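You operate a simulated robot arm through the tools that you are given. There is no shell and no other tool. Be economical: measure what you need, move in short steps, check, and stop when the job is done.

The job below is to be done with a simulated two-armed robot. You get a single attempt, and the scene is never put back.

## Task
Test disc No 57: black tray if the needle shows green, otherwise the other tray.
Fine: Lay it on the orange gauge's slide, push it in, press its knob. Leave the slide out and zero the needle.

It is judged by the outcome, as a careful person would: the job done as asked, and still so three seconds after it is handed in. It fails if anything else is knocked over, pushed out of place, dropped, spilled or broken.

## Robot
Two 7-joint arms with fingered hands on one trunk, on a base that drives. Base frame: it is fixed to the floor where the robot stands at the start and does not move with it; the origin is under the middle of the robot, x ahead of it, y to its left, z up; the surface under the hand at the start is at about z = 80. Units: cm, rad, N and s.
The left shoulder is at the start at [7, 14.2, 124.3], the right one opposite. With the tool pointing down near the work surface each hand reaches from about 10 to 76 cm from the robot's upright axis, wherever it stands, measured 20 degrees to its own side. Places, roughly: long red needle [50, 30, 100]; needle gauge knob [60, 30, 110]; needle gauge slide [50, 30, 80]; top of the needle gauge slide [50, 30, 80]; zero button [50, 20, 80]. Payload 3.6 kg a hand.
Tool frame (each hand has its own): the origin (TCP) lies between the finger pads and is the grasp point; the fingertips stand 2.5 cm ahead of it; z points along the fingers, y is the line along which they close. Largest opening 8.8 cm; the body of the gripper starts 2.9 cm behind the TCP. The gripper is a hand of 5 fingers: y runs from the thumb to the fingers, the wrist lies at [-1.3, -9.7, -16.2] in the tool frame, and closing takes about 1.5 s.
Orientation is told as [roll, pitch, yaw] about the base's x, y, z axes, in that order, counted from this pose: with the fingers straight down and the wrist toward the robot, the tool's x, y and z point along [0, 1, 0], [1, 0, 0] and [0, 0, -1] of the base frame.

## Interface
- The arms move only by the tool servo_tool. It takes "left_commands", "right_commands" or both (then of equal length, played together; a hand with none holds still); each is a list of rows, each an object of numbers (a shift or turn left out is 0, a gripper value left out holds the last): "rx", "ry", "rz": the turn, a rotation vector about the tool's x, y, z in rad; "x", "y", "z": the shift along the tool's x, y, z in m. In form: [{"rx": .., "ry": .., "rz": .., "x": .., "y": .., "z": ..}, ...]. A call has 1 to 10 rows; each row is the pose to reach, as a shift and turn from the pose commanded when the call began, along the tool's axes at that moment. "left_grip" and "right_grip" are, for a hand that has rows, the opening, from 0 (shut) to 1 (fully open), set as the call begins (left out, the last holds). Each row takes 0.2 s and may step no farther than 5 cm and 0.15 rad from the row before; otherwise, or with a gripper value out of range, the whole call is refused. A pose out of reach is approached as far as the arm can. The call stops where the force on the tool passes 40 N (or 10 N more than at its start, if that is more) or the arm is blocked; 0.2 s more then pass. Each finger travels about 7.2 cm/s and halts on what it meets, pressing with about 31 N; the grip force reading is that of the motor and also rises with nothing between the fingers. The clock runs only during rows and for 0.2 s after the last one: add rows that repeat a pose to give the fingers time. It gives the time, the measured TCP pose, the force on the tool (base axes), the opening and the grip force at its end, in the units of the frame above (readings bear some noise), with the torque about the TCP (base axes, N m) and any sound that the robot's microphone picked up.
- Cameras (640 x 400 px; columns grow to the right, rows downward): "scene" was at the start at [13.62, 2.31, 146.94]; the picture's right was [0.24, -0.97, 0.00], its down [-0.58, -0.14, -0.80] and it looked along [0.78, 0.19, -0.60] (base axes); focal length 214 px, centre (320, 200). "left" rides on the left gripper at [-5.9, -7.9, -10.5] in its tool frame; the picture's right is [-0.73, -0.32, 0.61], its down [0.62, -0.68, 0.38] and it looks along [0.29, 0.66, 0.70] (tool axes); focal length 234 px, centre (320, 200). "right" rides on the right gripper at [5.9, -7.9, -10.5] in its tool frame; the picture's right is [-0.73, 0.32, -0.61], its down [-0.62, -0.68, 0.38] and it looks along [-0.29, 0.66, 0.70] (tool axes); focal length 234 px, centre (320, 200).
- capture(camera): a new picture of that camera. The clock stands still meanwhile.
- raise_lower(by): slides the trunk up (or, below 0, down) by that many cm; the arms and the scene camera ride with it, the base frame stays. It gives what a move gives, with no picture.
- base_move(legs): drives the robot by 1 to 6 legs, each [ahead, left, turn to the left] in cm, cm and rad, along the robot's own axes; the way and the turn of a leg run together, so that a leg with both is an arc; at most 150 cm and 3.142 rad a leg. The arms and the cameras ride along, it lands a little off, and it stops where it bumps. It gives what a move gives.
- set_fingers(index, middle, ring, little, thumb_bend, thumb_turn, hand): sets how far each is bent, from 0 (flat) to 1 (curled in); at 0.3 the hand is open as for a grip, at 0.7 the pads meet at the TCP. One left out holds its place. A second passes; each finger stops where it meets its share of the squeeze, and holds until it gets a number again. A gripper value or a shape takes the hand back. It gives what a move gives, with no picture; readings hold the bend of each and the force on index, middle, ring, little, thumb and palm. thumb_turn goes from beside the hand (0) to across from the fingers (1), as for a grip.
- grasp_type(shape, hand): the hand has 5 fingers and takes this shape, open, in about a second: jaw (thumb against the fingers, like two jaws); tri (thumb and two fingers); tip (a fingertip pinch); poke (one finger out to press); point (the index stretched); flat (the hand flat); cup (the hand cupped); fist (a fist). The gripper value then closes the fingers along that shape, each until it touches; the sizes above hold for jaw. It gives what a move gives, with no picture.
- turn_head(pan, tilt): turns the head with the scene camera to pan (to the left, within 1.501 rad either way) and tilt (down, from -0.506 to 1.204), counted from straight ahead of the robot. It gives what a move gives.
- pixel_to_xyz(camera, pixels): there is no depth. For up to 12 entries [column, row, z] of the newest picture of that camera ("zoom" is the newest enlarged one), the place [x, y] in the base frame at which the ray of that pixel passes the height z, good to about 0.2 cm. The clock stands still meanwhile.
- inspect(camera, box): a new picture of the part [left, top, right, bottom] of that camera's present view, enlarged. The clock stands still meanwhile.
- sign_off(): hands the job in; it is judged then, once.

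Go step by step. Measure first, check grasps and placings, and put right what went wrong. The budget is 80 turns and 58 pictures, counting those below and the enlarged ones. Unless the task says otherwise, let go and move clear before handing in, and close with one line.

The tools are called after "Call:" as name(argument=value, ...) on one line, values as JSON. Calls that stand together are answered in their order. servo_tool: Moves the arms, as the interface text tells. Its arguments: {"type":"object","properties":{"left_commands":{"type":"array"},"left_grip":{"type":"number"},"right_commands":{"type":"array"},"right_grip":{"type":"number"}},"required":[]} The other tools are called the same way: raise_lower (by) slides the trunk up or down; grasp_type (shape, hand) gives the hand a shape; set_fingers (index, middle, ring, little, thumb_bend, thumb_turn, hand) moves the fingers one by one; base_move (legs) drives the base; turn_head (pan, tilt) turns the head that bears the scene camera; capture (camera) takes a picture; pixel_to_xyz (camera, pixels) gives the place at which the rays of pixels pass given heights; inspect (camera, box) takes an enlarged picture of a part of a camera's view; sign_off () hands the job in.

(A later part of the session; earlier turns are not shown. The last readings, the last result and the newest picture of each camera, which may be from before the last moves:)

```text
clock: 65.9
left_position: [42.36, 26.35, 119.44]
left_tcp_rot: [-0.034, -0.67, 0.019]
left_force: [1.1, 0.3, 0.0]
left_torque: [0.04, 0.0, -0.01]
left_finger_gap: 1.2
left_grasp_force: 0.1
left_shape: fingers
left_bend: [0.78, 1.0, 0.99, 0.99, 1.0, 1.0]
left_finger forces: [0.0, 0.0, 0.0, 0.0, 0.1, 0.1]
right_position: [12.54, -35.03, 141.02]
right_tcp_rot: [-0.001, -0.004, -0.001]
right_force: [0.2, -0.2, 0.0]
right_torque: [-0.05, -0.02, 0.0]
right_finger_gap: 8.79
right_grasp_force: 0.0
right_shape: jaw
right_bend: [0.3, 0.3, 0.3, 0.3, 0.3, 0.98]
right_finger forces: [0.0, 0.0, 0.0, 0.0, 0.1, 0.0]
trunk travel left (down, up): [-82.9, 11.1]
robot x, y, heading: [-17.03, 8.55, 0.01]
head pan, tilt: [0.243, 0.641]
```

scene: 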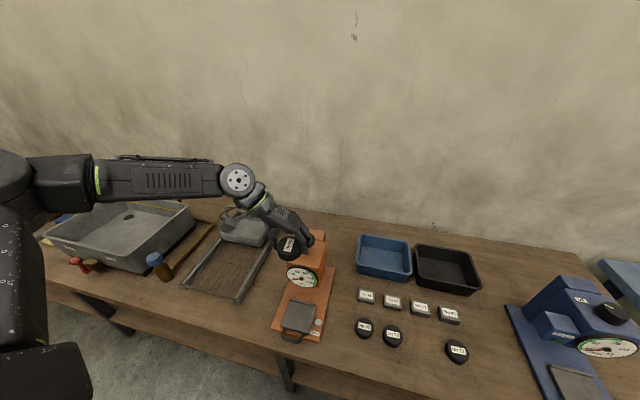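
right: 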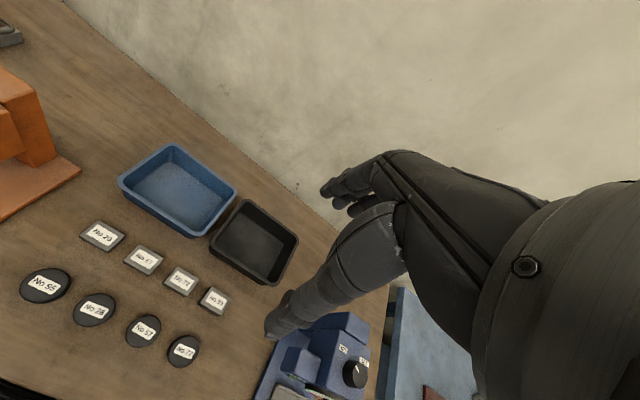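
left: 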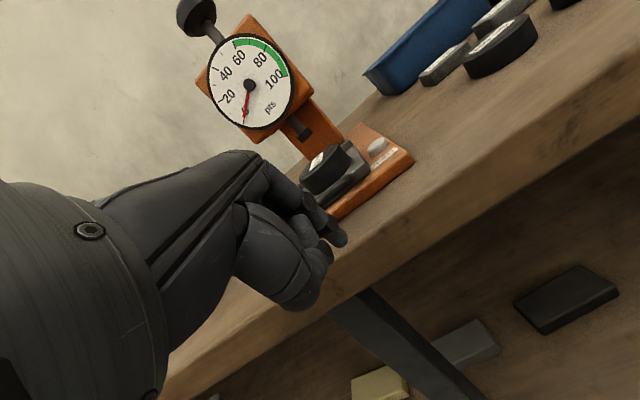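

The hand is at (42.4, 26.4, 119) leaned forward. I will lower the trunk 32 cm to just above handle height and look at the fingertip.

Call:
raise_lower(by=-32)

Call:
servo_tool(left_commands=[{"x": 0.005, "y": 0.0157, "z": 0.0124}, {"x": 0.005, "y": 0.0314, "z": 0.0248}, {"x": 0.005, "y": 0.0392, "z": 0.031}, {"x": 0.005, "y": 0.0392, "z": 0.031}])

Call:
inspect(camera="scene", box=[270, 130, 350, 200])

```text
clock: 69.0
left_position: [42.47, 26.47, 87.53]
left_tcp_rot: [-0.032, -0.67, 0.019]
left_force: [-0.2, 0.2, -0.2]
left_torque: [0.0, 0.0, -0.02]
left_finger_gap: 1.21
left_grasp_force: 0.1
left_shape: fingers
left_bend: [0.78, 1.0, 0.99, 0.99, 1.0, 1.0]
left_finger forces: [0.0, 0.0, 0.0, 0.0, 0.0, 0.1]
right_position: [12.57, -35.08, 109.15]
right_tcp_rot: [-0.001, -0.004, -0.001]
right_force: [-0.3, 0.8, 1.1]
right_torque: [0.03, 0.03, -0.01]
right_finger_gap: 8.79
right_grasp_force: 0.0
right_shape: jaw
right_bend: [0.3, 0.3, 0.3, 0.3, 0.3, 0.98]
right_finger forces: [0.1, 0.0, 0.1, 0.0, 0.0, 0.0]
trunk travel left (down, up): [-50.9, 43.1]
robot x, y, heading: [-16.7, 8.44, 0.004]
head pan, tilt: [0.243, 0.641]
```

```text
clock: 70.0
left_position: [47.4, 26.82, 87.53]
left_tcp_rot: [-0.033, -0.67, 0.017]
left_force: [-0.8, -0.2, 0.5]
left_torque: [-0.02, 0.0, 0.01]
left_finger_gap: 1.21
left_grasp_force: 0.1
left_shape: fingers
left_bend: [0.78, 1.0, 0.99, 0.99, 1.0, 1.0]
left_finger forces: [0.1, 0.0, 0.0, 0.1, 0.0, 0.0]
right_position: [12.59, -34.93, 108.96]
right_tcp_rot: [-0.001, -0.003, -0.001]
right_force: [0.9, -0.2, -0.3]
right_torque: [-0.01, 0.01, 0.01]
right_finger_gap: 8.75
right_grasp_force: 0.0
right_shape: jaw
right_bend: [0.3, 0.3, 0.3, 0.3, 0.3, 0.98]
right_finger forces: [0.1, 0.1, 0.1, 0.0, 0.0, 0.0]
trunk travel left (down, up): [-50.9, 43.1]
robot x, y, heading: [-17.22, 8.52, 0.006]
head pan, tilt: [0.243, 0.641]
```

```text
5.71 times, centred on (310, 165) of scene
```

zoom: 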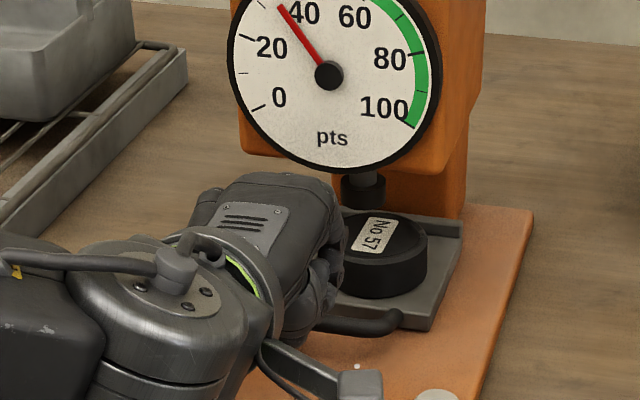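

The needle is latched at about 35, clearly not green. The index runs down the hand's right edge to about zoom (310,330); I will measure it against the bar near (365,325).

Call:
pixel_to_xyz(camera="zoom", pixels=[[305, 335, 84.5], [305, 335, 85.5], [325, 310, 85.5], [335, 225, 91], [365, 325, 82.7], [430, 328, 83], [335, 300, 83], [345, 260, 88], [270, 175, 94]])

```text
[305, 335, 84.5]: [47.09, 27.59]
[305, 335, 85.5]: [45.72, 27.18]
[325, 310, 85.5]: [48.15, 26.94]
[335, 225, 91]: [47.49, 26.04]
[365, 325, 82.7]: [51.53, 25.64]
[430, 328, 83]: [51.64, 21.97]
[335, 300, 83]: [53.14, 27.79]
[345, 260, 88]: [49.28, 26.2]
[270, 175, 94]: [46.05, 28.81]
```

The tip is about 0.3 cm behind and 2.7 cm below the TCP. I will drop 1.2 cm, move 3.3 cm ahead under the dial, and then lower 2 cm into the loop.

Call:
servo_tool(left_commands=[{"y": -0.0075, "z": 0.0094}, {"y": 0.001, "z": 0.0162}, {"y": 0.0097, "z": 0.023}, {"y": 0.0184, "z": 0.0299}, {"y": 0.0143, "z": 0.0351}, {"y": 0.01, "z": 0.0404}, {"y": 0.006, "z": 0.0456}, {"y": 0.006, "z": 0.0456}])

```text
clock: 71.8
left_position: [50.27, 26.82, 84.98]
left_tcp_rot: [-0.031, -0.681, 0.017]
left_force: [-10.7, 1.8, 32.6]
left_torque: [-0.05, 0.46, -0.02]
left_finger_gap: 1.66
left_grasp_force: 17.1
left_shape: fingers
left_bend: [0.78, 1.0, 0.99, 0.99, 1.0, 1.0]
left_finger forces: [0.5, 0.0, 0.1, 0.0, 33.6, 0.0]
right_position: [11.88, -35.12, 109.26]
right_tcp_rot: [0.002, -0.011, 0.0]
right_force: [-0.1, -0.1, 0.0]
right_torque: [0.01, 0.0, 0.01]
right_finger_gap: 8.77
right_grasp_force: 0.1
right_shape: jaw
right_bend: [0.3, 0.3, 0.3, 0.3, 0.3, 0.98]
right_finger forces: [0.0, 0.0, 0.0, 0.1, 0.0, 0.0]
trunk travel left (down, up): [-50.9, 43.1]
robot x, y, heading: [-17.24, 8.43, 0.009]
head pan, tilt: [0.243, 0.641]
```

The thumb (33 N), not the index, is bearing on the bar. I will lift 2 cm, swing the thumb to the side of the hand, and check.

Call:
servo_tool(left_commands=[{"y": 0.0062, "z": -0.0078}, {"y": 0.0084, "z": -0.0134}])

Call:
set_fingers(hand="left", thumb_turn=0, thumb_bend=0.3)

Call:
inspect(camera="scene", box=[270, 130, 350, 210])

```text
clock: 72.4
left_position: [50.71, 26.82, 85.43]
left_tcp_rot: [-0.032, -0.664, 0.019]
left_force: [-1.0, -0.2, 0.3]
left_torque: [-0.01, 0.0, -0.02]
left_finger_gap: 1.24
left_grasp_force: 0.1
left_shape: fingers
left_bend: [0.78, 1.0, 0.99, 0.99, 1.0, 1.0]
left_finger forces: [0.0, 0.1, 0.1, 0.1, 0.1, 0.0]
right_position: [12.58, -35.06, 109.0]
right_tcp_rot: [0.0, -0.004, 0.0]
right_force: [-0.5, 0.4, 0.5]
right_torque: [0.01, -0.01, 0.0]
right_finger_gap: 8.77
right_grasp_force: 0.1
right_shape: jaw
right_bend: [0.3, 0.3, 0.3, 0.3, 0.3, 0.98]
right_finger forces: [0.0, 0.1, 0.0, 0.0, 0.0, 0.0]
trunk travel left (down, up): [-50.9, 43.1]
robot x, y, heading: [-16.53, 8.48, 0.01]
head pan, tilt: [0.243, 0.641]
```

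```text
clock: 73.4
left_position: [50.45, 26.81, 85.82]
left_tcp_rot: [-0.033, -0.67, 0.016]
left_force: [0.4, -0.3, 0.3]
left_torque: [0.01, 0.01, 0.02]
left_finger_gap: 9.11
left_grasp_force: 0.0
left_shape: fingers
left_bend: [0.78, 1.0, 0.99, 0.99, 0.3, 0.0]
left_finger forces: [0.1, 0.0, 0.0, 0.0, 0.0, 0.0]
right_position: [12.48, -34.98, 109.06]
right_tcp_rot: [-0.001, -0.004, 0.001]
right_force: [0.3, 0.1, -0.2]
right_torque: [0.03, -0.02, 0.0]
right_finger_gap: 8.77
right_grasp_force: 0.1
right_shape: jaw
right_bend: [0.3, 0.3, 0.3, 0.3, 0.3, 0.98]
right_finger forces: [0.0, 0.1, 0.1, 0.1, 0.0, 0.1]
trunk travel left (down, up): [-50.9, 43.1]
robot x, y, heading: [-17.27, 8.41, 0.011]
head pan, tilt: [0.243, 0.641]
```

```text
5.00 times, centred on (310, 170) of scene
```

zoom: 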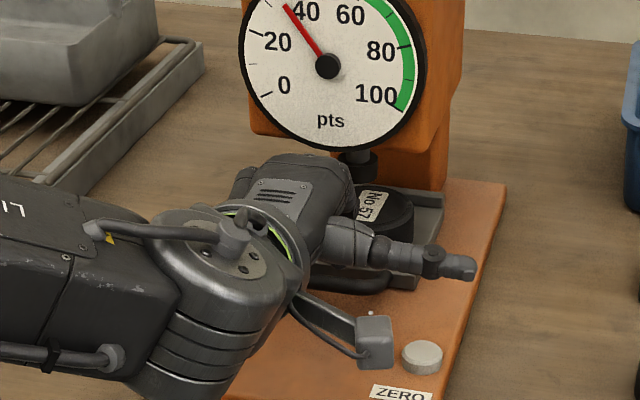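

The thumb is now out to the right, above the plate. I will advance 0.5 cm and lower the index into the loop.

Call:
servo_tool(left_commands=[{"y": 0.0043, "z": 0.0034}, {"y": 0.0012, "z": 0.0073}, {"y": -0.0019, "z": 0.0113}, {"y": -0.004, "z": 0.0139}, {"y": -0.0056, "z": 0.0159}, {"y": -0.0056, "z": 0.0159}])

```text
clock: 74.8
left_position: [51.06, 26.85, 84.21]
left_tcp_rot: [-0.033, -0.671, 0.017]
left_force: [-0.2, -0.1, -0.2]
left_torque: [-0.01, -0.01, 0.01]
left_finger_gap: 9.15
left_grasp_force: 0.2
left_shape: fingers
left_bend: [0.78, 1.0, 0.99, 0.99, 0.3, 0.0]
left_finger forces: [0.0, 0.1, 0.0, 0.0, 0.1, 0.0]
right_position: [12.6, -35.05, 109.05]
right_tcp_rot: [-0.001, -0.003, 0.0]
right_force: [-0.1, -0.4, 0.5]
right_torque: [0.0, 0.01, 0.02]
right_finger_gap: 8.76
right_grasp_force: 0.0
right_shape: jaw
right_bend: [0.3, 0.3, 0.3, 0.3, 0.3, 0.98]
right_finger forces: [0.1, 0.0, 0.0, 0.1, 0.1, 0.0]
trunk travel left (down, up): [-50.9, 43.1]
robot x, y, heading: [-16.74, 8.5, 0.011]
head pan, tilt: [0.243, 0.641]
```

The finger went down freely. I will pull back 2.5 cm and watch for the bar's drag.

Call:
servo_tool(left_commands=[{"y": -0.0063, "z": -0.005}, {"y": -0.0118, "z": -0.0093}, {"y": -0.0157, "z": -0.0124}, {"y": -0.0196, "z": -0.0155}])

```text
clock: 75.8
left_position: [48.62, 26.87, 84.19]
left_tcp_rot: [-0.032, -0.669, 0.016]
left_force: [1.4, 0.2, -0.1]
left_torque: [0.03, -0.02, 0.01]
left_finger_gap: 9.18
left_grasp_force: 0.5
left_shape: fingers
left_bend: [0.78, 1.0, 0.99, 0.99, 0.3, 0.0]
left_finger forces: [1.1, 0.0, 0.1, 0.0, 0.0, 0.1]
right_position: [12.49, -35.11, 109.17]
right_tcp_rot: [-0.001, -0.003, 0.001]
right_force: [-0.3, 0.1, -0.5]
right_torque: [-0.01, 0.04, 0.01]
right_finger_gap: 8.77
right_grasp_force: 0.0
right_shape: jaw
right_bend: [0.3, 0.3, 0.3, 0.3, 0.3, 0.98]
right_finger forces: [0.0, 0.1, 0.0, 0.1, 0.1, 0.0]
trunk travel left (down, up): [-50.9, 43.1]
robot x, y, heading: [-17.01, 8.46, 0.007]
head pan, tilt: [0.243, 0.641]
```

Drag of +1.4 N on the index: the bar is hooked and moving. I will pull 8 cm more.

Call:
servo_tool(left_commands=[{"y": -0.0078, "z": -0.0062}, {"y": -0.0157, "z": -0.0124}, {"y": -0.0235, "z": -0.0186}, {"y": -0.0314, "z": -0.0248}, {"y": -0.0392, "z": -0.031}, {"y": -0.047, "z": -0.0373}, {"y": -0.0549, "z": -0.0435}, {"y": -0.0627, "z": -0.0497}])

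Call:
servo_tool(left_commands=[{"y": -0.0039, "z": -0.0031}, {"y": -0.0078, "z": -0.0062}])

```text
clock: 77.6
left_position: [40.63, 26.95, 84.28]
left_tcp_rot: [-0.033, -0.672, 0.02]
left_force: [0.4, -0.1, -1.1]
left_torque: [0.0, -0.03, -0.02]
left_finger_gap: 9.21
left_grasp_force: 0.3
left_shape: fingers
left_bend: [0.78, 1.0, 0.99, 0.99, 0.3, 0.0]
left_finger forces: [1.2, 0.1, 0.0, 0.0, 0.1, 0.0]
right_position: [12.54, -35.03, 109.14]
right_tcp_rot: [0.0, -0.005, 0.002]
right_force: [0.5, -0.1, -1.2]
right_torque: [0.01, 0.02, 0.01]
right_finger_gap: 8.79
right_grasp_force: 0.0
right_shape: jaw
right_bend: [0.3, 0.3, 0.3, 0.3, 0.3, 0.98]
right_finger forces: [0.1, 0.0, 0.1, 0.0, 0.0, 0.0]
trunk travel left (down, up): [-50.9, 43.1]
robot x, y, heading: [-17.12, 8.42, 0.003]
head pan, tilt: [0.243, 0.641]
```

```text
clock: 78.2
left_position: [39.66, 26.91, 84.24]
left_tcp_rot: [-0.033, -0.672, 0.019]
left_force: [1.0, -1.0, -0.4]
left_torque: [0.02, 0.01, -0.05]
left_finger_gap: 9.2
left_grasp_force: 0.7
left_shape: fingers
left_bend: [0.78, 1.0, 0.99, 0.99, 0.3, 0.0]
left_finger forces: [1.4, 0.0, 0.1, 0.0, 0.0, 0.0]
right_position: [12.54, -34.98, 109.13]
right_tcp_rot: [0.0, -0.003, 0.001]
right_force: [0.8, 1.5, -0.5]
right_torque: [0.0, -0.04, -0.04]
right_finger_gap: 8.76
right_grasp_force: 0.1
right_shape: jaw
right_bend: [0.3, 0.3, 0.3, 0.3, 0.3, 0.98]
right_finger forces: [0.0, 0.1, 0.1, 0.1, 0.0, 0.0]
trunk travel left (down, up): [-50.9, 43.1]
robot x, y, heading: [-16.99, 8.62, 0.007]
head pan, tilt: [0.243, 0.641]
```

Still only about 1 N, so it is not yet at the stop. I will pull in half-centimetre steps until the force rises.

Call:
servo_tool(left_commands=[{"y": -0.0031, "z": -0.0025}, {"y": -0.0063, "z": -0.005}])

Call:
inspect(camera="scene", box=[260, 120, 360, 220])

```text
clock: 78.8
left_position: [38.87, 26.84, 84.15]
left_tcp_rot: [-0.034, -0.67, 0.017]
left_force: [2.0, -0.6, 0.1]
left_torque: [-0.05, -0.02, 0.01]
left_finger_gap: 9.22
left_grasp_force: 0.5
left_shape: fingers
left_bend: [0.78, 1.0, 0.99, 0.99, 0.3, 0.0]
left_finger forces: [1.4, 0.0, 0.1, 0.0, 0.1, 0.1]
right_position: [12.56, -35.03, 109.16]
right_tcp_rot: [0.0, -0.003, 0.0]
right_force: [0.3, -0.1, 0.1]
right_torque: [-0.02, 0.0, 0.01]
right_finger_gap: 8.75
right_grasp_force: 0.0
right_shape: jaw
right_bend: [0.3, 0.3, 0.3, 0.3, 0.3, 0.98]
right_finger forces: [0.0, 0.0, 0.1, 0.0, 0.1, 0.0]
trunk travel left (down, up): [-50.9, 43.1]
robot x, y, heading: [-16.84, 8.79, 0.005]
head pan, tilt: [0.243, 0.641]
```

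```text
4.00 times, centred on (310, 170) of scene
```

zoom: 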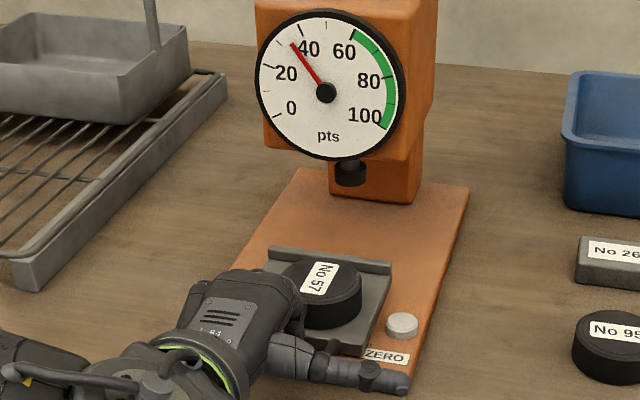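

The disc has come out with the slide. I will measure the lip and disc to see whether the slide is fully out.

Call:
pixel_to_xyz(camera="zoom", pixels=[[271, 250, 83.7], [390, 265, 83.7], [321, 280, 85.3], [280, 290, 85.3], [361, 290, 85.3], [403, 322, 83]])

Call:
servo_tool(left_commands=[{"y": -0.0031, "z": -0.0025}, {"y": -0.0055, "z": -0.0043}])

```text
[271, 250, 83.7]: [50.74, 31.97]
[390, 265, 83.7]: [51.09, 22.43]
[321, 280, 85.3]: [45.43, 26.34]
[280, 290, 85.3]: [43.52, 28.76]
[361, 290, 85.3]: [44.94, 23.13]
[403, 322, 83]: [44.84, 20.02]
```

```text
clock: 79.4
left_position: [38.24, 26.89, 84.23]
left_tcp_rot: [-0.032, -0.668, 0.017]
left_force: [3.3, -0.2, -0.8]
left_torque: [0.01, 0.02, 0.0]
left_finger_gap: 9.28
left_grasp_force: 1.2
left_shape: fingers
left_bend: [0.77, 1.0, 0.99, 0.99, 0.3, 0.0]
left_finger forces: [3.0, 0.0, 0.0, 0.0, 0.0, 0.1]
right_position: [12.64, -35.05, 109.1]
right_tcp_rot: [0.001, -0.004, 0.0]
right_force: [0.1, 0.2, 0.2]
right_torque: [-0.01, -0.03, 0.0]
right_finger_gap: 8.78
right_grasp_force: 0.0
right_shape: jaw
right_bend: [0.3, 0.3, 0.3, 0.3, 0.3, 0.98]
right_finger forces: [0.1, 0.1, 0.1, 0.0, 0.0, 0.0]
trunk travel left (down, up): [-50.9, 43.1]
robot x, y, heading: [-17.08, 8.43, 0.003]
head pan, tilt: [0.243, 0.641]
```

The force is starting to rise (3 N). One more small pull to confirm the stop.

Call:
servo_tool(left_commands=[{"y": -0.0028, "z": -0.0022}])

```text
clock: 79.8
left_position: [38.0, 26.89, 84.14]
left_tcp_rot: [-0.034, -0.67, 0.017]
left_force: [5.7, 1.0, 0.0]
left_torque: [0.04, -0.01, 0.02]
left_finger_gap: 9.4
left_grasp_force: 2.8
left_shape: fingers
left_bend: [0.77, 1.0, 0.99, 0.99, 0.3, 0.0]
left_finger forces: [5.6, 0.0, 0.1, 0.1, 0.1, 0.0]
right_position: [12.54, -34.89, 109.06]
right_tcp_rot: [-0.001, -0.004, 0.0]
right_force: [-0.3, -0.2, -0.2]
right_torque: [-0.03, 0.0, -0.04]
right_finger_gap: 8.74
right_grasp_force: 0.0
right_shape: jaw
right_bend: [0.3, 0.3, 0.3, 0.3, 0.3, 0.98]
right_finger forces: [0.0, 0.0, 0.0, 0.1, 0.1, 0.0]
trunk travel left (down, up): [-50.9, 43.1]
robot x, y, heading: [-17.58, 8.45, 0.007]
head pan, tilt: [0.243, 0.641]
```

5.7 N: the slide is at its outer stop, with the disc at about (44.9, 26.4). I will ease off, raise the trunk 36 cm, set the hand upright, open it to jaw and turn it to the yaw used before.

Call:
servo_tool(left_commands=[{"y": 0.006, "z": 0.0047}, {"y": 0.006, "z": 0.0047}])

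Call:
raise_lower(by=36)

Call:
servo_tool(left_commands=[{"rx": 0.14}, {"rx": 0.28}, {"rx": 0.42}, {"rx": 0.56}, {"rx": 0.67}, {"rx": 0.67}])

Call:
grasp_type(hand="left", shape="jaw")

Call:
servo_tool(left_commands=[{"rz": 0.148}, {"rz": 0.296}, {"rz": 0.444}, {"rz": 0.592}, {"rz": 0.74}, {"rz": 0.888}, {"rz": 1.036}, {"rz": 1.184}, {"rz": 1.332}, {"rz": 1.48}])

```text
clock: 80.4
left_position: [38.5, 26.92, 84.2]
left_tcp_rot: [-0.034, -0.671, 0.017]
left_force: [0.4, 0.1, 0.0]
left_torque: [0.0, -0.01, 0.0]
left_finger_gap: 9.17
left_grasp_force: 0.5
left_shape: fingers
left_bend: [0.78, 1.0, 0.99, 0.99, 0.3, 0.0]
left_finger forces: [0.8, 0.1, 0.0, 0.0, 0.0, 0.1]
right_position: [12.64, -34.92, 109.12]
right_tcp_rot: [0.001, -0.003, -0.001]
right_force: [0.4, -0.4, 0.9]
right_torque: [0.0, 0.0, 0.0]
right_finger_gap: 8.77
right_grasp_force: 0.1
right_shape: jaw
right_bend: [0.3, 0.3, 0.3, 0.3, 0.3, 0.98]
right_finger forces: [0.1, 0.0, 0.0, 0.1, 0.0, 0.0]
trunk travel left (down, up): [-50.9, 43.1]
robot x, y, heading: [-16.92, 8.6, 0.01]
head pan, tilt: [0.243, 0.641]
```

```text
clock: 83.9
left_position: [38.43, 26.87, 120.25]
left_tcp_rot: [-0.033, -0.67, 0.017]
left_force: [0.5, -0.6, 0.1]
left_torque: [0.0, 0.02, -0.01]
left_finger_gap: 9.13
left_grasp_force: 0.0
left_shape: fingers
left_bend: [0.78, 1.0, 0.99, 0.99, 0.3, 0.0]
left_finger forces: [0.0, 0.0, 0.0, 0.0, 0.0, 0.1]
right_position: [12.5, -35.03, 145.09]
right_tcp_rot: [-0.001, -0.003, 0.001]
right_force: [0.2, -0.7, 0.1]
right_torque: [0.02, 0.0, 0.04]
right_finger_gap: 8.75
right_grasp_force: 0.0
right_shape: jaw
right_bend: [0.3, 0.3, 0.3, 0.3, 0.3, 0.98]
right_finger forces: [0.0, 0.1, 0.0, 0.0, 0.0, 0.1]
trunk travel left (down, up): [-86.9, 7.1]
robot x, y, heading: [-17.18, 8.15, 0.007]
head pan, tilt: [0.243, 0.641]
```

```text
clock: 85.3
left_position: [38.55, 26.92, 120.32]
left_tcp_rot: [-0.026, 0.0, -0.005]
left_force: [-0.2, 0.0, -0.8]
left_torque: [0.0, 0.01, 0.01]
left_finger_gap: 9.14
left_grasp_force: 0.0
left_shape: fingers
left_bend: [0.78, 1.0, 0.99, 0.99, 0.3, 0.0]
left_finger forces: [0.1, 0.0, 0.1, 0.0, 0.0, 0.0]
right_position: [12.43, -34.89, 145.22]
right_tcp_rot: [0.0, -0.004, -0.001]
right_force: [0.6, 0.0, 0.5]
right_torque: [0.01, -0.02, 0.01]
right_finger_gap: 8.78
right_grasp_force: 0.2
right_shape: jaw
right_bend: [0.3, 0.3, 0.3, 0.3, 0.3, 0.98]
right_finger forces: [0.1, 0.0, 0.1, 0.0, 0.0, 0.0]
trunk travel left (down, up): [-86.9, 7.1]
robot x, y, heading: [-17.07, 8.5, 0.009]
head pan, tilt: [0.243, 0.641]
```

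```text
clock: 86.2
left_position: [38.52, 26.94, 120.23]
left_tcp_rot: [-0.028, -0.002, -0.002]
left_force: [0.6, -0.1, 0.1]
left_torque: [0.0, 0.01, 0.03]
left_finger_gap: 8.77
left_grasp_force: 0.0
left_shape: jaw
left_bend: [0.3, 0.3, 0.3, 0.3, 0.3, 0.97]
left_finger forces: [0.1, 0.0, 0.0, 0.0, 0.0, 0.0]
right_position: [12.57, -34.91, 145.15]
right_tcp_rot: [0.0, -0.004, 0.001]
right_force: [-0.1, -0.4, -1.0]
right_torque: [0.0, -0.01, -0.05]
right_finger_gap: 8.78
right_grasp_force: 0.0
right_shape: jaw
right_bend: [0.3, 0.3, 0.3, 0.3, 0.3, 0.98]
right_finger forces: [0.0, 0.1, 0.0, 0.0, 0.0, 0.0]
trunk travel left (down, up): [-86.9, 7.1]
robot x, y, heading: [-17.27, 8.16, 0.008]
head pan, tilt: [0.243, 0.641]
```

```text
clock: 88.4
left_position: [38.42, 26.87, 120.21]
left_tcp_rot: [-0.001, -0.024, -1.483]
left_force: [-0.9, -0.3, -0.2]
left_torque: [0.04, -0.02, -0.02]
left_finger_gap: 8.78
left_grasp_force: 0.0
left_shape: jaw
left_bend: [0.3, 0.3, 0.3, 0.3, 0.3, 0.97]
left_finger forces: [0.1, 0.0, 0.1, 0.0, 0.1, 0.0]
right_position: [12.63, -35.09, 145.02]
right_tcp_rot: [0.003, -0.004, 0.001]
right_force: [0.7, 1.1, -0.4]
right_torque: [-0.01, 0.05, 0.0]
right_finger_gap: 8.78
right_grasp_force: 0.1
right_shape: jaw
right_bend: [0.3, 0.3, 0.3, 0.3, 0.3, 0.98]
right_finger forces: [0.0, 0.0, 0.0, 0.0, 0.0, 0.1]
trunk travel left (down, up): [-86.9, 7.1]
robot x, y, heading: [-16.81, 8.46, 0.01]
head pan, tilt: [0.243, 0.641]
```

All reached cleanly. I will curl the little finger, drive ahead 6.4 cm so that the hand is over the disc, and take one picture to fix the disc's position.

Call:
set_fingers(hand="left", little=0.95, index=0.25, middle=0.25)

Call:
base_move(legs=[[6.4, -0.4, 0]])

Call:
inspect(camera="left", box=[330, 210, 530, 335])

```text
clock: 89.4
left_position: [38.55, 26.81, 120.31]
left_tcp_rot: [-0.002, -0.026, -1.483]
left_force: [-0.8, -0.2, -0.4]
left_torque: [0.01, 0.01, 0.02]
left_finger_gap: 9.09
left_grasp_force: 0.0
left_shape: fingers
left_bend: [0.25, 0.25, 0.3, 0.95, 0.3, 0.97]
left_finger forces: [0.0, 0.0, 0.1, 0.1, 0.0, 0.1]
right_position: [12.5, -34.99, 145.11]
right_tcp_rot: [-0.001, -0.003, 0.0]
right_force: [-0.3, 0.4, 0.0]
right_torque: [0.01, 0.0, -0.01]
right_finger_gap: 8.79
right_grasp_force: 0.1
right_shape: jaw
right_bend: [0.3, 0.3, 0.3, 0.3, 0.3, 0.98]
right_finger forces: [0.1, 0.1, 0.0, 0.0, 0.0, 0.1]
trunk travel left (down, up): [-86.9, 7.1]
robot x, y, heading: [-17.22, 8.44, 0.001]
head pan, tilt: [0.243, 0.641]
```

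```text
clock: 90.4
left_position: [43.84, 26.64, 120.71]
left_tcp_rot: [0.005, -0.027, -1.483]
left_force: [-0.4, -0.7, 0.0]
left_torque: [-0.02, -0.08, 0.0]
left_finger_gap: 9.07
left_grasp_force: 0.2
left_shape: fingers
left_bend: [0.25, 0.25, 0.3, 0.95, 0.3, 0.97]
left_finger forces: [0.0, 0.1, 0.0, 0.0, 0.0, 0.0]
right_position: [17.79, -35.29, 145.5]
right_tcp_rot: [0.001, -0.013, 0.001]
right_force: [-0.2, -0.3, -0.3]
right_torque: [0.0, -0.06, -0.05]
right_finger_gap: 8.76
right_grasp_force: 0.1
right_shape: jaw
right_bend: [0.3, 0.3, 0.3, 0.3, 0.3, 0.98]
right_finger forces: [0.0, 0.1, 0.0, 0.0, 0.0, 0.1]
trunk travel left (down, up): [-86.9, 7.1]
robot x, y, heading: [-10.77, 8.17, 0.003]
head pan, tilt: [0.243, 0.641]
```

```text
3.20 times, centred on (430, 272) of left
```

zoom: 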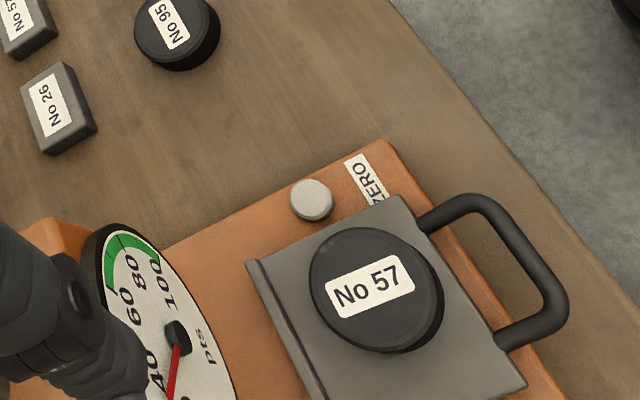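

Disc 57's top is centred near zoom (371,289). I will measure it along with the button and the plate.

Call:
pixel_to_xyz(camera="zoom", pixels=[[371, 287, 85.2], [310, 198, 83.2], [250, 262, 83.7], [311, 275, 85.2], [440, 300, 85.2], [400, 195, 83]])

Call:
servo_tool(left_commands=[{}])

```text
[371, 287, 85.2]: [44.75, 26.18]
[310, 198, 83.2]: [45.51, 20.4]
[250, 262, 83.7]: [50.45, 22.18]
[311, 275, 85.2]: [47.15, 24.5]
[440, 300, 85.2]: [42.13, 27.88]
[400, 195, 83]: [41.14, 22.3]
```

```text
clock: 90.8
left_position: [44.83, 26.72, 120.36]
left_tcp_rot: [-0.002, -0.026, -1.482]
left_force: [0.7, 0.1, -0.5]
left_torque: [0.04, 0.0, -0.01]
left_finger_gap: 9.05
left_grasp_force: 0.0
left_shape: fingers
left_bend: [0.25, 0.25, 0.3, 0.95, 0.3, 0.97]
left_finger forces: [0.0, 0.1, 0.0, 0.1, 0.0, 0.0]
right_position: [18.88, -35.35, 145.01]
right_tcp_rot: [0.001, -0.003, 0.0]
right_force: [0.0, 0.6, 0.3]
right_torque: [-0.04, 0.0, 0.0]
right_finger_gap: 8.76
right_grasp_force: 0.0
right_shape: jaw
right_bend: [0.3, 0.3, 0.3, 0.3, 0.3, 0.98]
right_finger forces: [0.0, 0.1, 0.0, 0.0, 0.1, 0.0]
trunk travel left (down, up): [-86.9, 7.1]
robot x, y, heading: [-10.53, 8.48, 0.005]
head pan, tilt: [0.243, 0.641]
```

Disc at (44.8, 26.2), TCP at (44.8, 26.7), good for the grasp while staying clear of the button. I will lower the trunk 29 cm, then servo down to z ≈ 85.8.

Call:
raise_lower(by=-29)

Call:
servo_tool(left_commands=[{"z": 0.015, "y": 0.001}, {"z": 0.03, "y": 0.002}, {"z": 0.042, "y": 0.002}, {"z": 0.05, "y": 0.002}, {"z": 0.055, "y": 0.002}, {"z": 0.055, "y": 0.002}])

```text
clock: 93.7
left_position: [44.77, 26.55, 91.35]
left_tcp_rot: [-0.002, -0.028, -1.482]
left_force: [-0.1, 0.5, -0.7]
left_torque: [-0.02, 0.0, -0.01]
left_finger_gap: 9.09
left_grasp_force: 0.0
left_shape: fingers
left_bend: [0.25, 0.25, 0.3, 0.95, 0.3, 0.97]
left_finger forces: [0.0, 0.0, 0.1, 0.1, 0.1, 0.1]
right_position: [18.82, -35.31, 116.19]
right_tcp_rot: [-0.001, -0.006, 0.001]
right_force: [-0.1, 0.2, -0.3]
right_torque: [0.0, 0.03, 0.0]
right_finger_gap: 8.77
right_grasp_force: 0.1
right_shape: jaw
right_bend: [0.3, 0.3, 0.3, 0.3, 0.3, 0.98]
right_finger forces: [0.0, 0.0, 0.0, 0.0, 0.0, 0.0]
trunk travel left (down, up): [-57.9, 36.1]
robot x, y, heading: [-10.82, 7.78, 0.006]
head pan, tilt: [0.243, 0.641]
```

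```text
clock: 95.1
left_position: [44.59, 26.12, 85.87]
left_tcp_rot: [-0.002, -0.026, -1.481]
left_force: [-0.8, 0.5, 1.0]
left_torque: [0.04, 0.0, -0.02]
left_finger_gap: 9.04
left_grasp_force: 0.2
left_shape: fingers
left_bend: [0.25, 0.25, 0.3, 0.95, 0.3, 0.97]
left_finger forces: [0.1, 0.1, 0.0, 0.1, 0.0, 0.0]
right_position: [18.79, -35.27, 116.03]
right_tcp_rot: [0.001, -0.005, 0.0]
right_force: [-0.1, 0.3, -0.4]
right_torque: [-0.04, -0.01, -0.03]
right_finger_gap: 8.77
right_grasp_force: 0.0
right_shape: jaw
right_bend: [0.3, 0.3, 0.3, 0.3, 0.3, 0.98]
right_finger forces: [0.1, 0.1, 0.0, 0.0, 0.0, 0.0]
trunk travel left (down, up): [-57.9, 36.1]
robot x, y, heading: [-10.75, 8.07, 0.008]
head pan, tilt: [0.243, 0.641]
```

I am around the disc without contact. I will close thumb, index and middle on it.

Call:
set_fingers(hand="left", index=0.75, middle=0.75, ring=0.75, thumb_bend=0.8)

Call:
servo_tool(left_commands=[{}, {}])

```text
clock: 96.1
left_position: [44.7, 26.16, 85.82]
left_tcp_rot: [-0.002, -0.026, -1.482]
left_force: [0.0, -2.0, 3.8]
left_torque: [-0.11, 0.02, 0.02]
left_finger_gap: 5.34
left_grasp_force: 30.3
left_shape: fingers
left_bend: [0.48, 0.55, 0.72, 0.95, 0.46, 0.92]
left_finger forces: [11.1, 10.7, 8.9, 0.1, 28.4, 0.0]
right_position: [18.67, -35.4, 116.11]
right_tcp_rot: [-0.001, -0.005, 0.002]
right_force: [0.3, 0.1, 0.2]
right_torque: [0.01, 0.05, 0.02]
right_finger_gap: 8.75
right_grasp_force: 0.1
right_shape: jaw
right_bend: [0.3, 0.3, 0.3, 0.3, 0.3, 0.98]
right_finger forces: [0.0, 0.0, 0.0, 0.0, 0.0, 0.0]
trunk travel left (down, up): [-57.9, 36.1]
robot x, y, heading: [-10.52, 7.69, 0.007]
head pan, tilt: [0.243, 0.641]
```

```text
clock: 96.7
left_position: [44.74, 26.13, 85.84]
left_tcp_rot: [-0.001, -0.026, -1.48]
left_force: [-0.3, -2.1, 3.8]
left_torque: [-0.17, 0.05, 0.02]
left_finger_gap: 5.31
left_grasp_force: 29.7
left_shape: fingers
left_bend: [0.48, 0.55, 0.72, 0.95, 0.46, 0.92]
left_finger forces: [11.1, 10.7, 8.9, 0.0, 28.4, 0.0]
right_position: [18.74, -35.38, 116.06]
right_tcp_rot: [-0.001, -0.006, 0.0]
right_force: [-0.4, 0.1, -0.4]
right_torque: [-0.01, -0.01, 0.02]
right_finger_gap: 8.79
right_grasp_force: 0.0
right_shape: jaw
right_bend: [0.3, 0.3, 0.3, 0.3, 0.3, 0.98]
right_finger forces: [0.0, 0.1, 0.0, 0.0, 0.0, 0.0]
trunk travel left (down, up): [-57.9, 36.1]
robot x, y, heading: [-10.6, 8.28, 0.006]
head pan, tilt: [0.243, 0.641]
```

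The disc is gripped with about 29 N. I will lift it, raise the trunk well above the gauge, and drive over toward the blue tray.

Call:
servo_tool(left_commands=[{"z": -0.02}, {"z": -0.04, "x": -0.005}, {"z": -0.05, "x": -0.01}])

Call:
raise_lower(by=32)

Call:
base_move(legs=[[0, -26, 0], [10, 0, 0]])

Call:
servo_tool(left_commands=[{"rz": -0.148}, {"rz": -0.296}, {"rz": -0.444}, {"rz": -0.592}, {"rz": -0.74}, {"rz": -0.888}, {"rz": -1.036}, {"rz": -1.184}, {"rz": -1.332}, {"rz": -1.48}])

```text
clock: 97.5
left_position: [43.7, 26.27, 90.71]
left_tcp_rot: [-0.002, -0.024, -1.485]
left_force: [0.0, 0.7, -1.5]
left_torque: [-0.03, 0.0, 0.02]
left_finger_gap: 5.34
left_grasp_force: 28.4
left_shape: fingers
left_bend: [0.49, 0.55, 0.72, 0.95, 0.46, 0.92]
left_finger forces: [10.5, 9.0, 9.3, 0.1, 28.3, 0.1]
right_position: [18.77, -35.17, 116.14]
right_tcp_rot: [0.0, -0.007, 0.0]
right_force: [-0.2, -0.4, -0.7]
right_torque: [0.0, 0.03, -0.01]
right_finger_gap: 8.77
right_grasp_force: 0.1
right_shape: jaw
right_bend: [0.3, 0.3, 0.3, 0.3, 0.3, 0.98]
right_finger forces: [0.0, 0.0, 0.0, 0.0, 0.1, 0.0]
trunk travel left (down, up): [-57.9, 36.1]
robot x, y, heading: [-10.61, 7.8, 0.008]
head pan, tilt: [0.243, 0.641]
```

```text
clock: 100.7
left_position: [43.79, 26.26, 122.82]
left_tcp_rot: [-0.002, -0.027, -1.482]
left_force: [0.0, 1.0, -0.7]
left_torque: [0.02, 0.0, 0.01]
left_finger_gap: 5.3
left_grasp_force: 28.2
left_shape: fingers
left_bend: [0.49, 0.55, 0.72, 0.95, 0.46, 0.92]
left_finger forces: [10.4, 9.0, 9.2, 0.0, 28.3, 0.0]
right_position: [18.85, -35.3, 148.12]
right_tcp_rot: [0.0, -0.005, -0.001]
right_force: [0.2, -0.4, 0.3]
right_torque: [0.02, 0.0, -0.02]
right_finger_gap: 8.79
right_grasp_force: 0.1
right_shape: jaw
right_bend: [0.3, 0.3, 0.3, 0.3, 0.3, 0.98]
right_finger forces: [0.0, 0.0, 0.0, 0.0, 0.0, 0.0]
trunk travel left (down, up): [-89.9, 4.1]
robot x, y, heading: [-10.49, 8.35, 0.011]
head pan, tilt: [0.243, 0.641]
```

```text
clock: 103.3
left_position: [53.45, 0.41, 122.99]
left_tcp_rot: [0.003, -0.025, -1.485]
left_force: [0.0, -0.1, -0.3]
left_torque: [0.05, -0.06, 0.0]
left_finger_gap: 5.32
left_grasp_force: 28.6
left_shape: fingers
left_bend: [0.49, 0.55, 0.72, 0.95, 0.46, 0.92]
left_finger forces: [10.5, 9.1, 9.2, 0.0, 28.3, 0.1]
right_position: [28.27, -61.21, 148.29]
right_tcp_rot: [0.001, -0.01, -0.001]
right_force: [-1.5, -0.9, -0.5]
right_torque: [0.02, -0.06, -0.03]
right_finger_gap: 8.8
right_grasp_force: 0.1
right_shape: jaw
right_bend: [0.3, 0.3, 0.3, 0.3, 0.3, 0.98]
right_finger forces: [0.1, 0.0, 0.0, 0.0, 0.0, 0.0]
trunk travel left (down, up): [-89.9, 4.1]
robot x, y, heading: [-0.71, -17.41, 0.005]
head pan, tilt: [0.243, 0.641]
```

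```text
clock: 105.5
left_position: [53.9, 0.44, 122.71]
left_tcp_rot: [-0.024, -0.002, -0.002]
left_force: [-0.5, -0.1, -1.4]
left_torque: [-0.01, -0.01, -0.01]
left_finger_gap: 5.32
left_grasp_force: 28.2
left_shape: fingers
left_bend: [0.49, 0.55, 0.72, 0.95, 0.46, 0.92]
left_finger forces: [10.7, 9.2, 9.1, 0.1, 27.0, 0.0]
right_position: [29.01, -61.27, 148.02]
right_tcp_rot: [0.0, -0.004, -0.002]
right_force: [-0.4, -0.4, 0.2]
right_torque: [-0.01, -0.02, 0.0]
right_finger_gap: 8.75
right_grasp_force: 0.1
right_shape: jaw
right_bend: [0.3, 0.3, 0.3, 0.3, 0.3, 0.98]
right_finger forces: [0.0, 0.0, 0.1, 0.1, 0.0, 0.1]
trunk travel left (down, up): [-89.9, 4.1]
robot x, y, heading: [-0.72, -17.74, 0.011]
head pan, tilt: [0.243, 0.641]
```

The disc is carried safely at (53.9, 0.4, 122.7). I will reach 18 cm ahead and look at the blue tray.

Call:
servo_tool(left_commands=[{"y": 0.045}, {"y": 0.09}, {"y": 0.135}, {"y": 0.18}, {"y": 0.18}])

Call:
capture(camera="scene")

```text
clock: 106.7
left_position: [66.61, 3.27, 123.98]
left_tcp_rot: [-0.025, 0.0, -0.001]
left_force: [0.2, 0.0, -2.1]
left_torque: [0.03, -0.03, -0.03]
left_finger_gap: 5.31
left_grasp_force: 27.5
left_shape: fingers
left_bend: [0.49, 0.55, 0.72, 0.95, 0.46, 0.92]
left_finger forces: [10.7, 9.2, 9.1, 0.0, 27.0, 0.0]
left hand out of reach, approached as far as the arm can: row 3, 4, 5
right_position: [29.0, -61.26, 148.18]
right_tcp_rot: [-0.001, -0.003, -0.001]
right_force: [-0.1, -0.4, -0.5]
right_torque: [-0.01, 0.02, 0.0]
right_finger_gap: 8.77
right_grasp_force: 0.1
right_shape: jaw
right_bend: [0.3, 0.3, 0.3, 0.3, 0.3, 0.98]
right_finger forces: [0.0, 0.0, 0.0, 0.1, 0.1, 0.0]
trunk travel left (down, up): [-89.9, 4.1]
robot x, y, heading: [-0.74, -17.71, 0.014]
head pan, tilt: [0.243, 0.641]
```

```text
3 pictures are left
```

scene: 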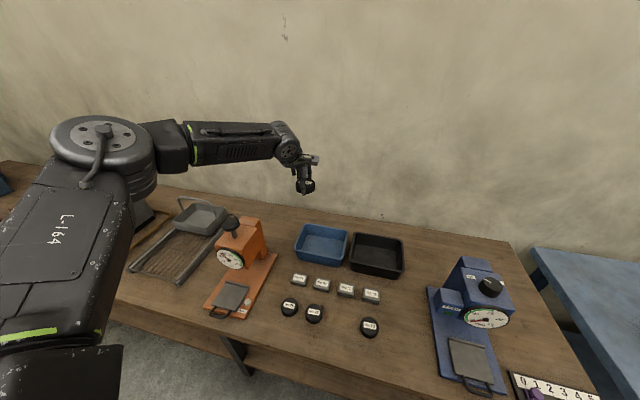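

The hand reached only x = 66.6. I will measure the blue tray's rim, its floor, and the table's front edge to see how far the base may drive.

Call:
pixel_to_xyz(camera="scene", pixels=[[307, 224, 86], [349, 232, 86], [295, 247, 86], [341, 260, 86], [320, 245, 81], [295, 262, 80], [334, 266, 80], [250, 339, 80], [300, 356, 80], [230, 330, 80]])

```text
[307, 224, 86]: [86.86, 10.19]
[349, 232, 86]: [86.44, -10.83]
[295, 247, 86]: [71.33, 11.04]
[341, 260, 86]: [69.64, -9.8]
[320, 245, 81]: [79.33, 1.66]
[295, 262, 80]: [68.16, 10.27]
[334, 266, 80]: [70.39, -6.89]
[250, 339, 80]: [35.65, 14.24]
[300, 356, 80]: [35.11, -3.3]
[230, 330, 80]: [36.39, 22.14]
```

The blue tray's rim spans x 70.5–86.7 and y ±10.5, centred at (78.6, 0.2); the table's edge is at x ≈ 35, well ahead of the base. I will drive ahead 6 cm and check for bumps.

Call:
base_move(legs=[[6, -3, 0]])

```text
clock: 107.7
left_position: [71.62, 0.8, 124.47]
left_tcp_rot: [-0.029, -0.009, -0.001]
left_force: [-0.7, -0.3, -0.6]
left_torque: [-0.03, -0.01, 0.04]
left_finger_gap: 5.31
left_grasp_force: 28.6
left_shape: fingers
left_bend: [0.49, 0.55, 0.72, 0.95, 0.46, 0.92]
left_finger forces: [10.8, 9.2, 9.0, 0.1, 27.1, 0.1]
right_position: [33.71, -63.58, 148.45]
right_tcp_rot: [-0.005, -0.013, 0.0]
right_force: [-0.8, 0.4, 0.1]
right_torque: [-0.03, -0.05, 0.0]
right_finger_gap: 8.77
right_grasp_force: 0.1
right_shape: jaw
right_bend: [0.3, 0.3, 0.3, 0.3, 0.3, 0.98]
right_finger forces: [0.0, 0.0, 0.1, 0.1, 0.1, 0.1]
trunk travel left (down, up): [-89.9, 4.1]
robot x, y, heading: [5.35, -20.48, 0.008]
head pan, tilt: [0.243, 0.641]
```

No bump; the base is at x = 5.4. I will drive ahead another 6 cm.

Call:
base_move(legs=[[6, -0.3, 0]])

Call:
servo_tool(left_commands=[{}])

```text
clock: 108.7
left_position: [77.74, 0.02, 124.47]
left_tcp_rot: [-0.026, -0.008, -0.002]
left_force: [0.4, -0.4, -0.7]
left_torque: [0.0, -0.04, -0.01]
left_finger_gap: 5.34
left_grasp_force: 28.2
left_shape: fingers
left_bend: [0.49, 0.55, 0.72, 0.95, 0.46, 0.92]
left_finger forces: [10.7, 9.1, 9.0, 0.1, 27.1, 0.0]
right_position: [39.88, -64.51, 148.44]
right_tcp_rot: [0.0, -0.013, -0.001]
right_force: [-0.8, 0.0, 0.4]
right_torque: [0.02, -0.04, -0.01]
right_finger_gap: 8.77
right_grasp_force: 0.1
right_shape: jaw
right_bend: [0.3, 0.3, 0.3, 0.3, 0.3, 0.98]
right_finger forces: [0.0, 0.1, 0.1, 0.0, 0.0, 0.0]
trunk travel left (down, up): [-89.9, 4.1]
robot x, y, heading: [11.33, -20.83, 0.006]
head pan, tilt: [0.243, 0.641]
```

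```text
clock: 109.1
left_position: [78.79, 0.12, 123.75]
left_tcp_rot: [-0.027, 0.001, 0.0]
left_force: [-0.3, 0.1, -0.4]
left_torque: [0.0, -0.02, 0.0]
left_finger_gap: 5.31
left_grasp_force: 28.3
left_shape: fingers
left_bend: [0.49, 0.55, 0.72, 0.95, 0.46, 0.92]
left_finger forces: [10.8, 9.1, 9.0, 0.0, 27.0, 0.0]
right_position: [41.18, -64.29, 147.93]
right_tcp_rot: [-0.001, -0.003, 0.002]
right_force: [-0.1, 0.0, 0.2]
right_torque: [0.0, 0.0, 0.02]
right_finger_gap: 8.77
right_grasp_force: 0.1
right_shape: jaw
right_bend: [0.3, 0.3, 0.3, 0.3, 0.3, 0.98]
right_finger forces: [0.0, 0.0, 0.0, 0.0, 0.1, 0.0]
trunk travel left (down, up): [-89.9, 4.1]
robot x, y, heading: [11.08, -20.88, 0.011]
head pan, tilt: [0.243, 0.641]
```

The TCP is at (78.8, 0.1), right over the tray's middle. To keep the left elbow above the orange gauge, I will lower the trunk only 11 cm and do the rest with the arm.

Call:
raise_lower(by=-11)

Call:
servo_tool(left_commands=[{"z": 0.03}, {"z": 0.06}, {"z": 0.09}, {"z": 0.12}, {"z": 0.12}])

Call:
capture(camera="scene")

```text
clock: 110.5
left_position: [78.48, 0.06, 113.12]
left_tcp_rot: [-0.027, -0.001, 0.0]
left_force: [-0.4, -0.4, -1.3]
left_torque: [0.03, -0.02, -0.02]
left_finger_gap: 5.3
left_grasp_force: 28.3
left_shape: fingers
left_bend: [0.49, 0.55, 0.72, 0.95, 0.46, 0.92]
left_finger forces: [10.7, 9.2, 9.0, 0.0, 27.0, 0.1]
right_position: [40.89, -64.35, 137.12]
right_tcp_rot: [0.0, -0.007, -0.002]
right_force: [0.2, -0.3, -0.7]
right_torque: [-0.01, -0.02, -0.01]
right_finger_gap: 8.78
right_grasp_force: 0.1
right_shape: jaw
right_bend: [0.3, 0.3, 0.3, 0.3, 0.3, 0.98]
right_finger forces: [0.0, 0.0, 0.0, 0.0, 0.0, 0.0]
trunk travel left (down, up): [-78.9, 15.1]
robot x, y, heading: [11.03, -20.85, 0.009]
head pan, tilt: [0.243, 0.641]
```

```text
clock: 111.7
left_position: [75.24, 1.64, 103.26]
left_tcp_rot: [-0.027, -0.001, 0.0]
left_force: [0.1, 0.9, -0.7]
left_torque: [0.01, -0.02, 0.0]
left_finger_gap: 5.29
left_grasp_force: 27.9
left_shape: fingers
left_bend: [0.49, 0.55, 0.72, 0.95, 0.46, 0.92]
left_finger forces: [10.7, 9.4, 8.9, 0.0, 26.9, 0.0]
left hand out of reach, approached as far as the arm can: row 1, 2, 3, 4, 5
right_position: [40.81, -64.35, 137.11]
right_tcp_rot: [0.0, -0.006, -0.001]
right_force: [-0.4, 0.3, -0.1]
right_torque: [0.0, 0.0, 0.01]
right_finger_gap: 8.76
right_grasp_force: 0.1
right_shape: jaw
right_bend: [0.3, 0.3, 0.3, 0.3, 0.3, 0.98]
right_finger forces: [0.0, 0.1, 0.1, 0.1, 0.1, 0.0]
trunk travel left (down, up): [-78.9, 15.1]
robot x, y, heading: [11.18, -21.22, 0.007]
head pan, tilt: [0.243, 0.641]
```

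```text
2 pictures are left
```

scene: 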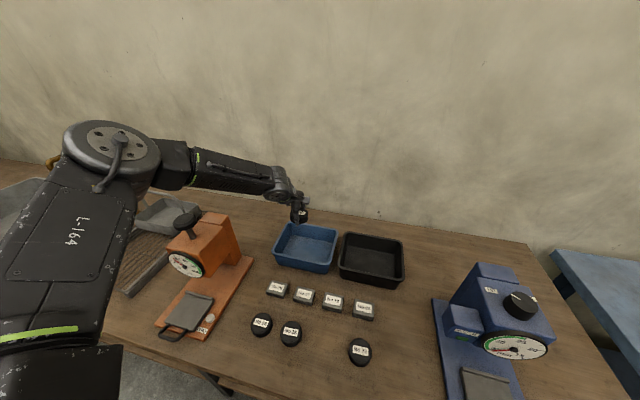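

The forearm and elbow (about x 43, y 3, z 136) are well away from the gauge, so lowering the trunk is safe. I will drive ahead 3 cm to centre the hand again, then lower 14 cm.

Call:
base_move(legs=[[3, -1.4, 0]])

Call:
raise_lower(by=-14)

```text
clock: 112.7
left_position: [77.54, 0.72, 103.16]
left_tcp_rot: [-0.024, 0.0, 0.002]
left_force: [-0.7, 0.2, -0.4]
left_torque: [0.01, 0.05, 0.0]
left_finger_gap: 5.28
left_grasp_force: 27.9
left_shape: fingers
left_bend: [0.49, 0.55, 0.72, 0.95, 0.46, 0.92]
left_finger forces: [10.7, 9.3, 8.7, 0.0, 26.9, 0.0]
right_position: [43.54, -65.44, 137.06]
right_tcp_rot: [-0.001, -0.004, 0.002]
right_force: [0.1, -0.2, 0.6]
right_torque: [0.02, 0.04, 0.0]
right_finger_gap: 8.78
right_grasp_force: 0.1
right_shape: jaw
right_bend: [0.3, 0.3, 0.3, 0.3, 0.3, 0.98]
right_finger forces: [0.1, 0.1, 0.1, 0.0, 0.0, 0.1]
trunk travel left (down, up): [-78.9, 15.1]
robot x, y, heading: [13.89, -22.14, 0.01]
head pan, tilt: [0.243, 0.641]
stopped in leg 1: the robot was blocked; the commanded pose is now the measured one
```

```text
clock: 114.3
left_position: [77.45, 0.76, 89.15]
left_tcp_rot: [-0.027, -0.003, 0.002]
left_force: [-0.7, 0.0, -0.5]
left_torque: [0.02, 0.0, -0.05]
left_finger_gap: 5.3
left_grasp_force: 27.2
left_shape: fingers
left_bend: [0.49, 0.55, 0.72, 0.95, 0.46, 0.92]
left_finger forces: [10.7, 9.3, 8.8, 0.0, 27.0, 0.0]
right_position: [43.3, -65.32, 123.22]
right_tcp_rot: [-0.001, -0.007, 0.004]
right_force: [-0.4, 0.7, 0.0]
right_torque: [0.01, 0.0, 0.04]
right_finger_gap: 8.81
right_grasp_force: 0.0
right_shape: jaw
right_bend: [0.3, 0.3, 0.3, 0.3, 0.3, 0.98]
right_finger forces: [0.1, 0.0, 0.1, 0.0, 0.0, 0.0]
trunk travel left (down, up): [-64.9, 29.1]
robot x, y, heading: [13.42, -21.97, 0.016]
head pan, tilt: [0.243, 0.641]
```

There was a light stop at the end, and the hand is at (77.5, 0.8) over the tray. I will lower the disc 4.6 cm toward the tray's floor, then a little more.

Call:
raise_lower(by=-4.6)

Call:
raise_lower(by=-0.6)

```text
clock: 115.2
left_position: [77.38, 0.68, 84.6]
left_tcp_rot: [-0.026, -0.003, 0.001]
left_force: [-0.5, 0.4, -1.2]
left_torque: [-0.01, -0.03, -0.01]
left_finger_gap: 5.32
left_grasp_force: 27.9
left_shape: fingers
left_bend: [0.49, 0.55, 0.72, 0.95, 0.46, 0.92]
left_finger forces: [10.7, 9.3, 8.8, 0.1, 27.0, 0.1]
right_position: [43.13, -65.5, 118.6]
right_tcp_rot: [0.001, -0.007, 0.003]
right_force: [0.1, 0.3, -0.1]
right_torque: [0.0, 0.01, -0.02]
right_finger_gap: 8.78
right_grasp_force: 0.0
right_shape: jaw
right_bend: [0.3, 0.3, 0.3, 0.3, 0.3, 0.98]
right_finger forces: [0.0, 0.0, 0.0, 0.0, 0.0, 0.0]
trunk travel left (down, up): [-60.3, 33.7]
robot x, y, heading: [13.35, -21.96, 0.011]
head pan, tilt: [0.243, 0.641]
```

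```text
clock: 115.8
left_position: [77.35, 0.84, 84.09]
left_tcp_rot: [-0.027, -0.002, 0.001]
left_force: [-0.7, 0.0, -1.6]
left_torque: [0.03, 0.0, -0.01]
left_finger_gap: 5.32
left_grasp_force: 28.1
left_shape: fingers
left_bend: [0.49, 0.55, 0.72, 0.95, 0.46, 0.92]
left_finger forces: [10.7, 9.3, 8.8, 0.0, 26.9, 0.1]
right_position: [43.21, -65.42, 117.95]
right_tcp_rot: [0.0, -0.005, 0.004]
right_force: [0.1, -1.5, 0.1]
right_torque: [0.0, 0.01, 0.01]
right_finger_gap: 8.77
right_grasp_force: 0.0
right_shape: jaw
right_bend: [0.3, 0.3, 0.3, 0.3, 0.3, 0.98]
right_finger forces: [0.0, 0.0, 0.0, 0.0, 0.0, 0.0]
trunk travel left (down, up): [-59.7, 34.3]
robot x, y, heading: [13.5, -22.0, 0.009]
head pan, tilt: [0.243, 0.641]
```

No contact yet at z = 84.1, so the disc bottom is at about 81.2. I will lower in 0.4 cm steps until it touches.

Call:
raise_lower(by=-0.4)

Call:
raise_lower(by=-0.3)

```text
clock: 116.3
left_position: [77.33, 0.7, 83.66]
left_tcp_rot: [-0.027, -0.002, 0.001]
left_force: [-0.8, -0.3, 1.6]
left_torque: [-0.04, -0.05, -0.01]
left_finger_gap: 5.32
left_grasp_force: 28.2
left_shape: fingers
left_bend: [0.49, 0.55, 0.72, 0.95, 0.46, 0.92]
left_finger forces: [10.8, 9.5, 9.0, 0.0, 27.9, 0.0]
right_position: [43.08, -65.26, 117.55]
right_tcp_rot: [0.0, -0.007, 0.004]
right_force: [-0.1, -0.9, 0.4]
right_torque: [0.02, 0.01, 0.01]
right_finger_gap: 8.78
right_grasp_force: 0.1
right_shape: jaw
right_bend: [0.3, 0.3, 0.3, 0.3, 0.3, 0.98]
right_finger forces: [0.0, 0.1, 0.1, 0.1, 0.0, 0.0]
trunk travel left (down, up): [-59.3, 34.7]
robot x, y, heading: [13.69, -21.34, 0.013]
head pan, tilt: [0.243, 0.641]
```

```text
clock: 116.8
left_position: [77.3, 0.69, 83.52]
left_tcp_rot: [-0.026, -0.007, 0.003]
left_force: [2.0, 1.2, 11.3]
left_torque: [0.03, -0.26, 0.01]
left_finger_gap: 5.32
left_grasp_force: 30.2
left_shape: fingers
left_bend: [0.48, 0.55, 0.72, 0.95, 0.46, 0.91]
left_finger forces: [11.1, 10.6, 10.0, 0.0, 29.0, 0.1]
right_position: [43.0, -65.32, 117.41]
right_tcp_rot: [0.0, -0.007, 0.003]
right_force: [-0.6, 0.0, 0.0]
right_torque: [0.02, -0.01, 0.0]
right_finger_gap: 8.77
right_grasp_force: 0.2
right_shape: jaw
right_bend: [0.3, 0.3, 0.3, 0.3, 0.3, 0.98]
right_finger forces: [0.0, 0.0, 0.0, 0.1, 0.0, 0.0]
trunk travel left (down, up): [-59.0, 35.0]
robot x, y, heading: [13.77, -22.03, 0.011]
head pan, tilt: [0.243, 0.641]
```

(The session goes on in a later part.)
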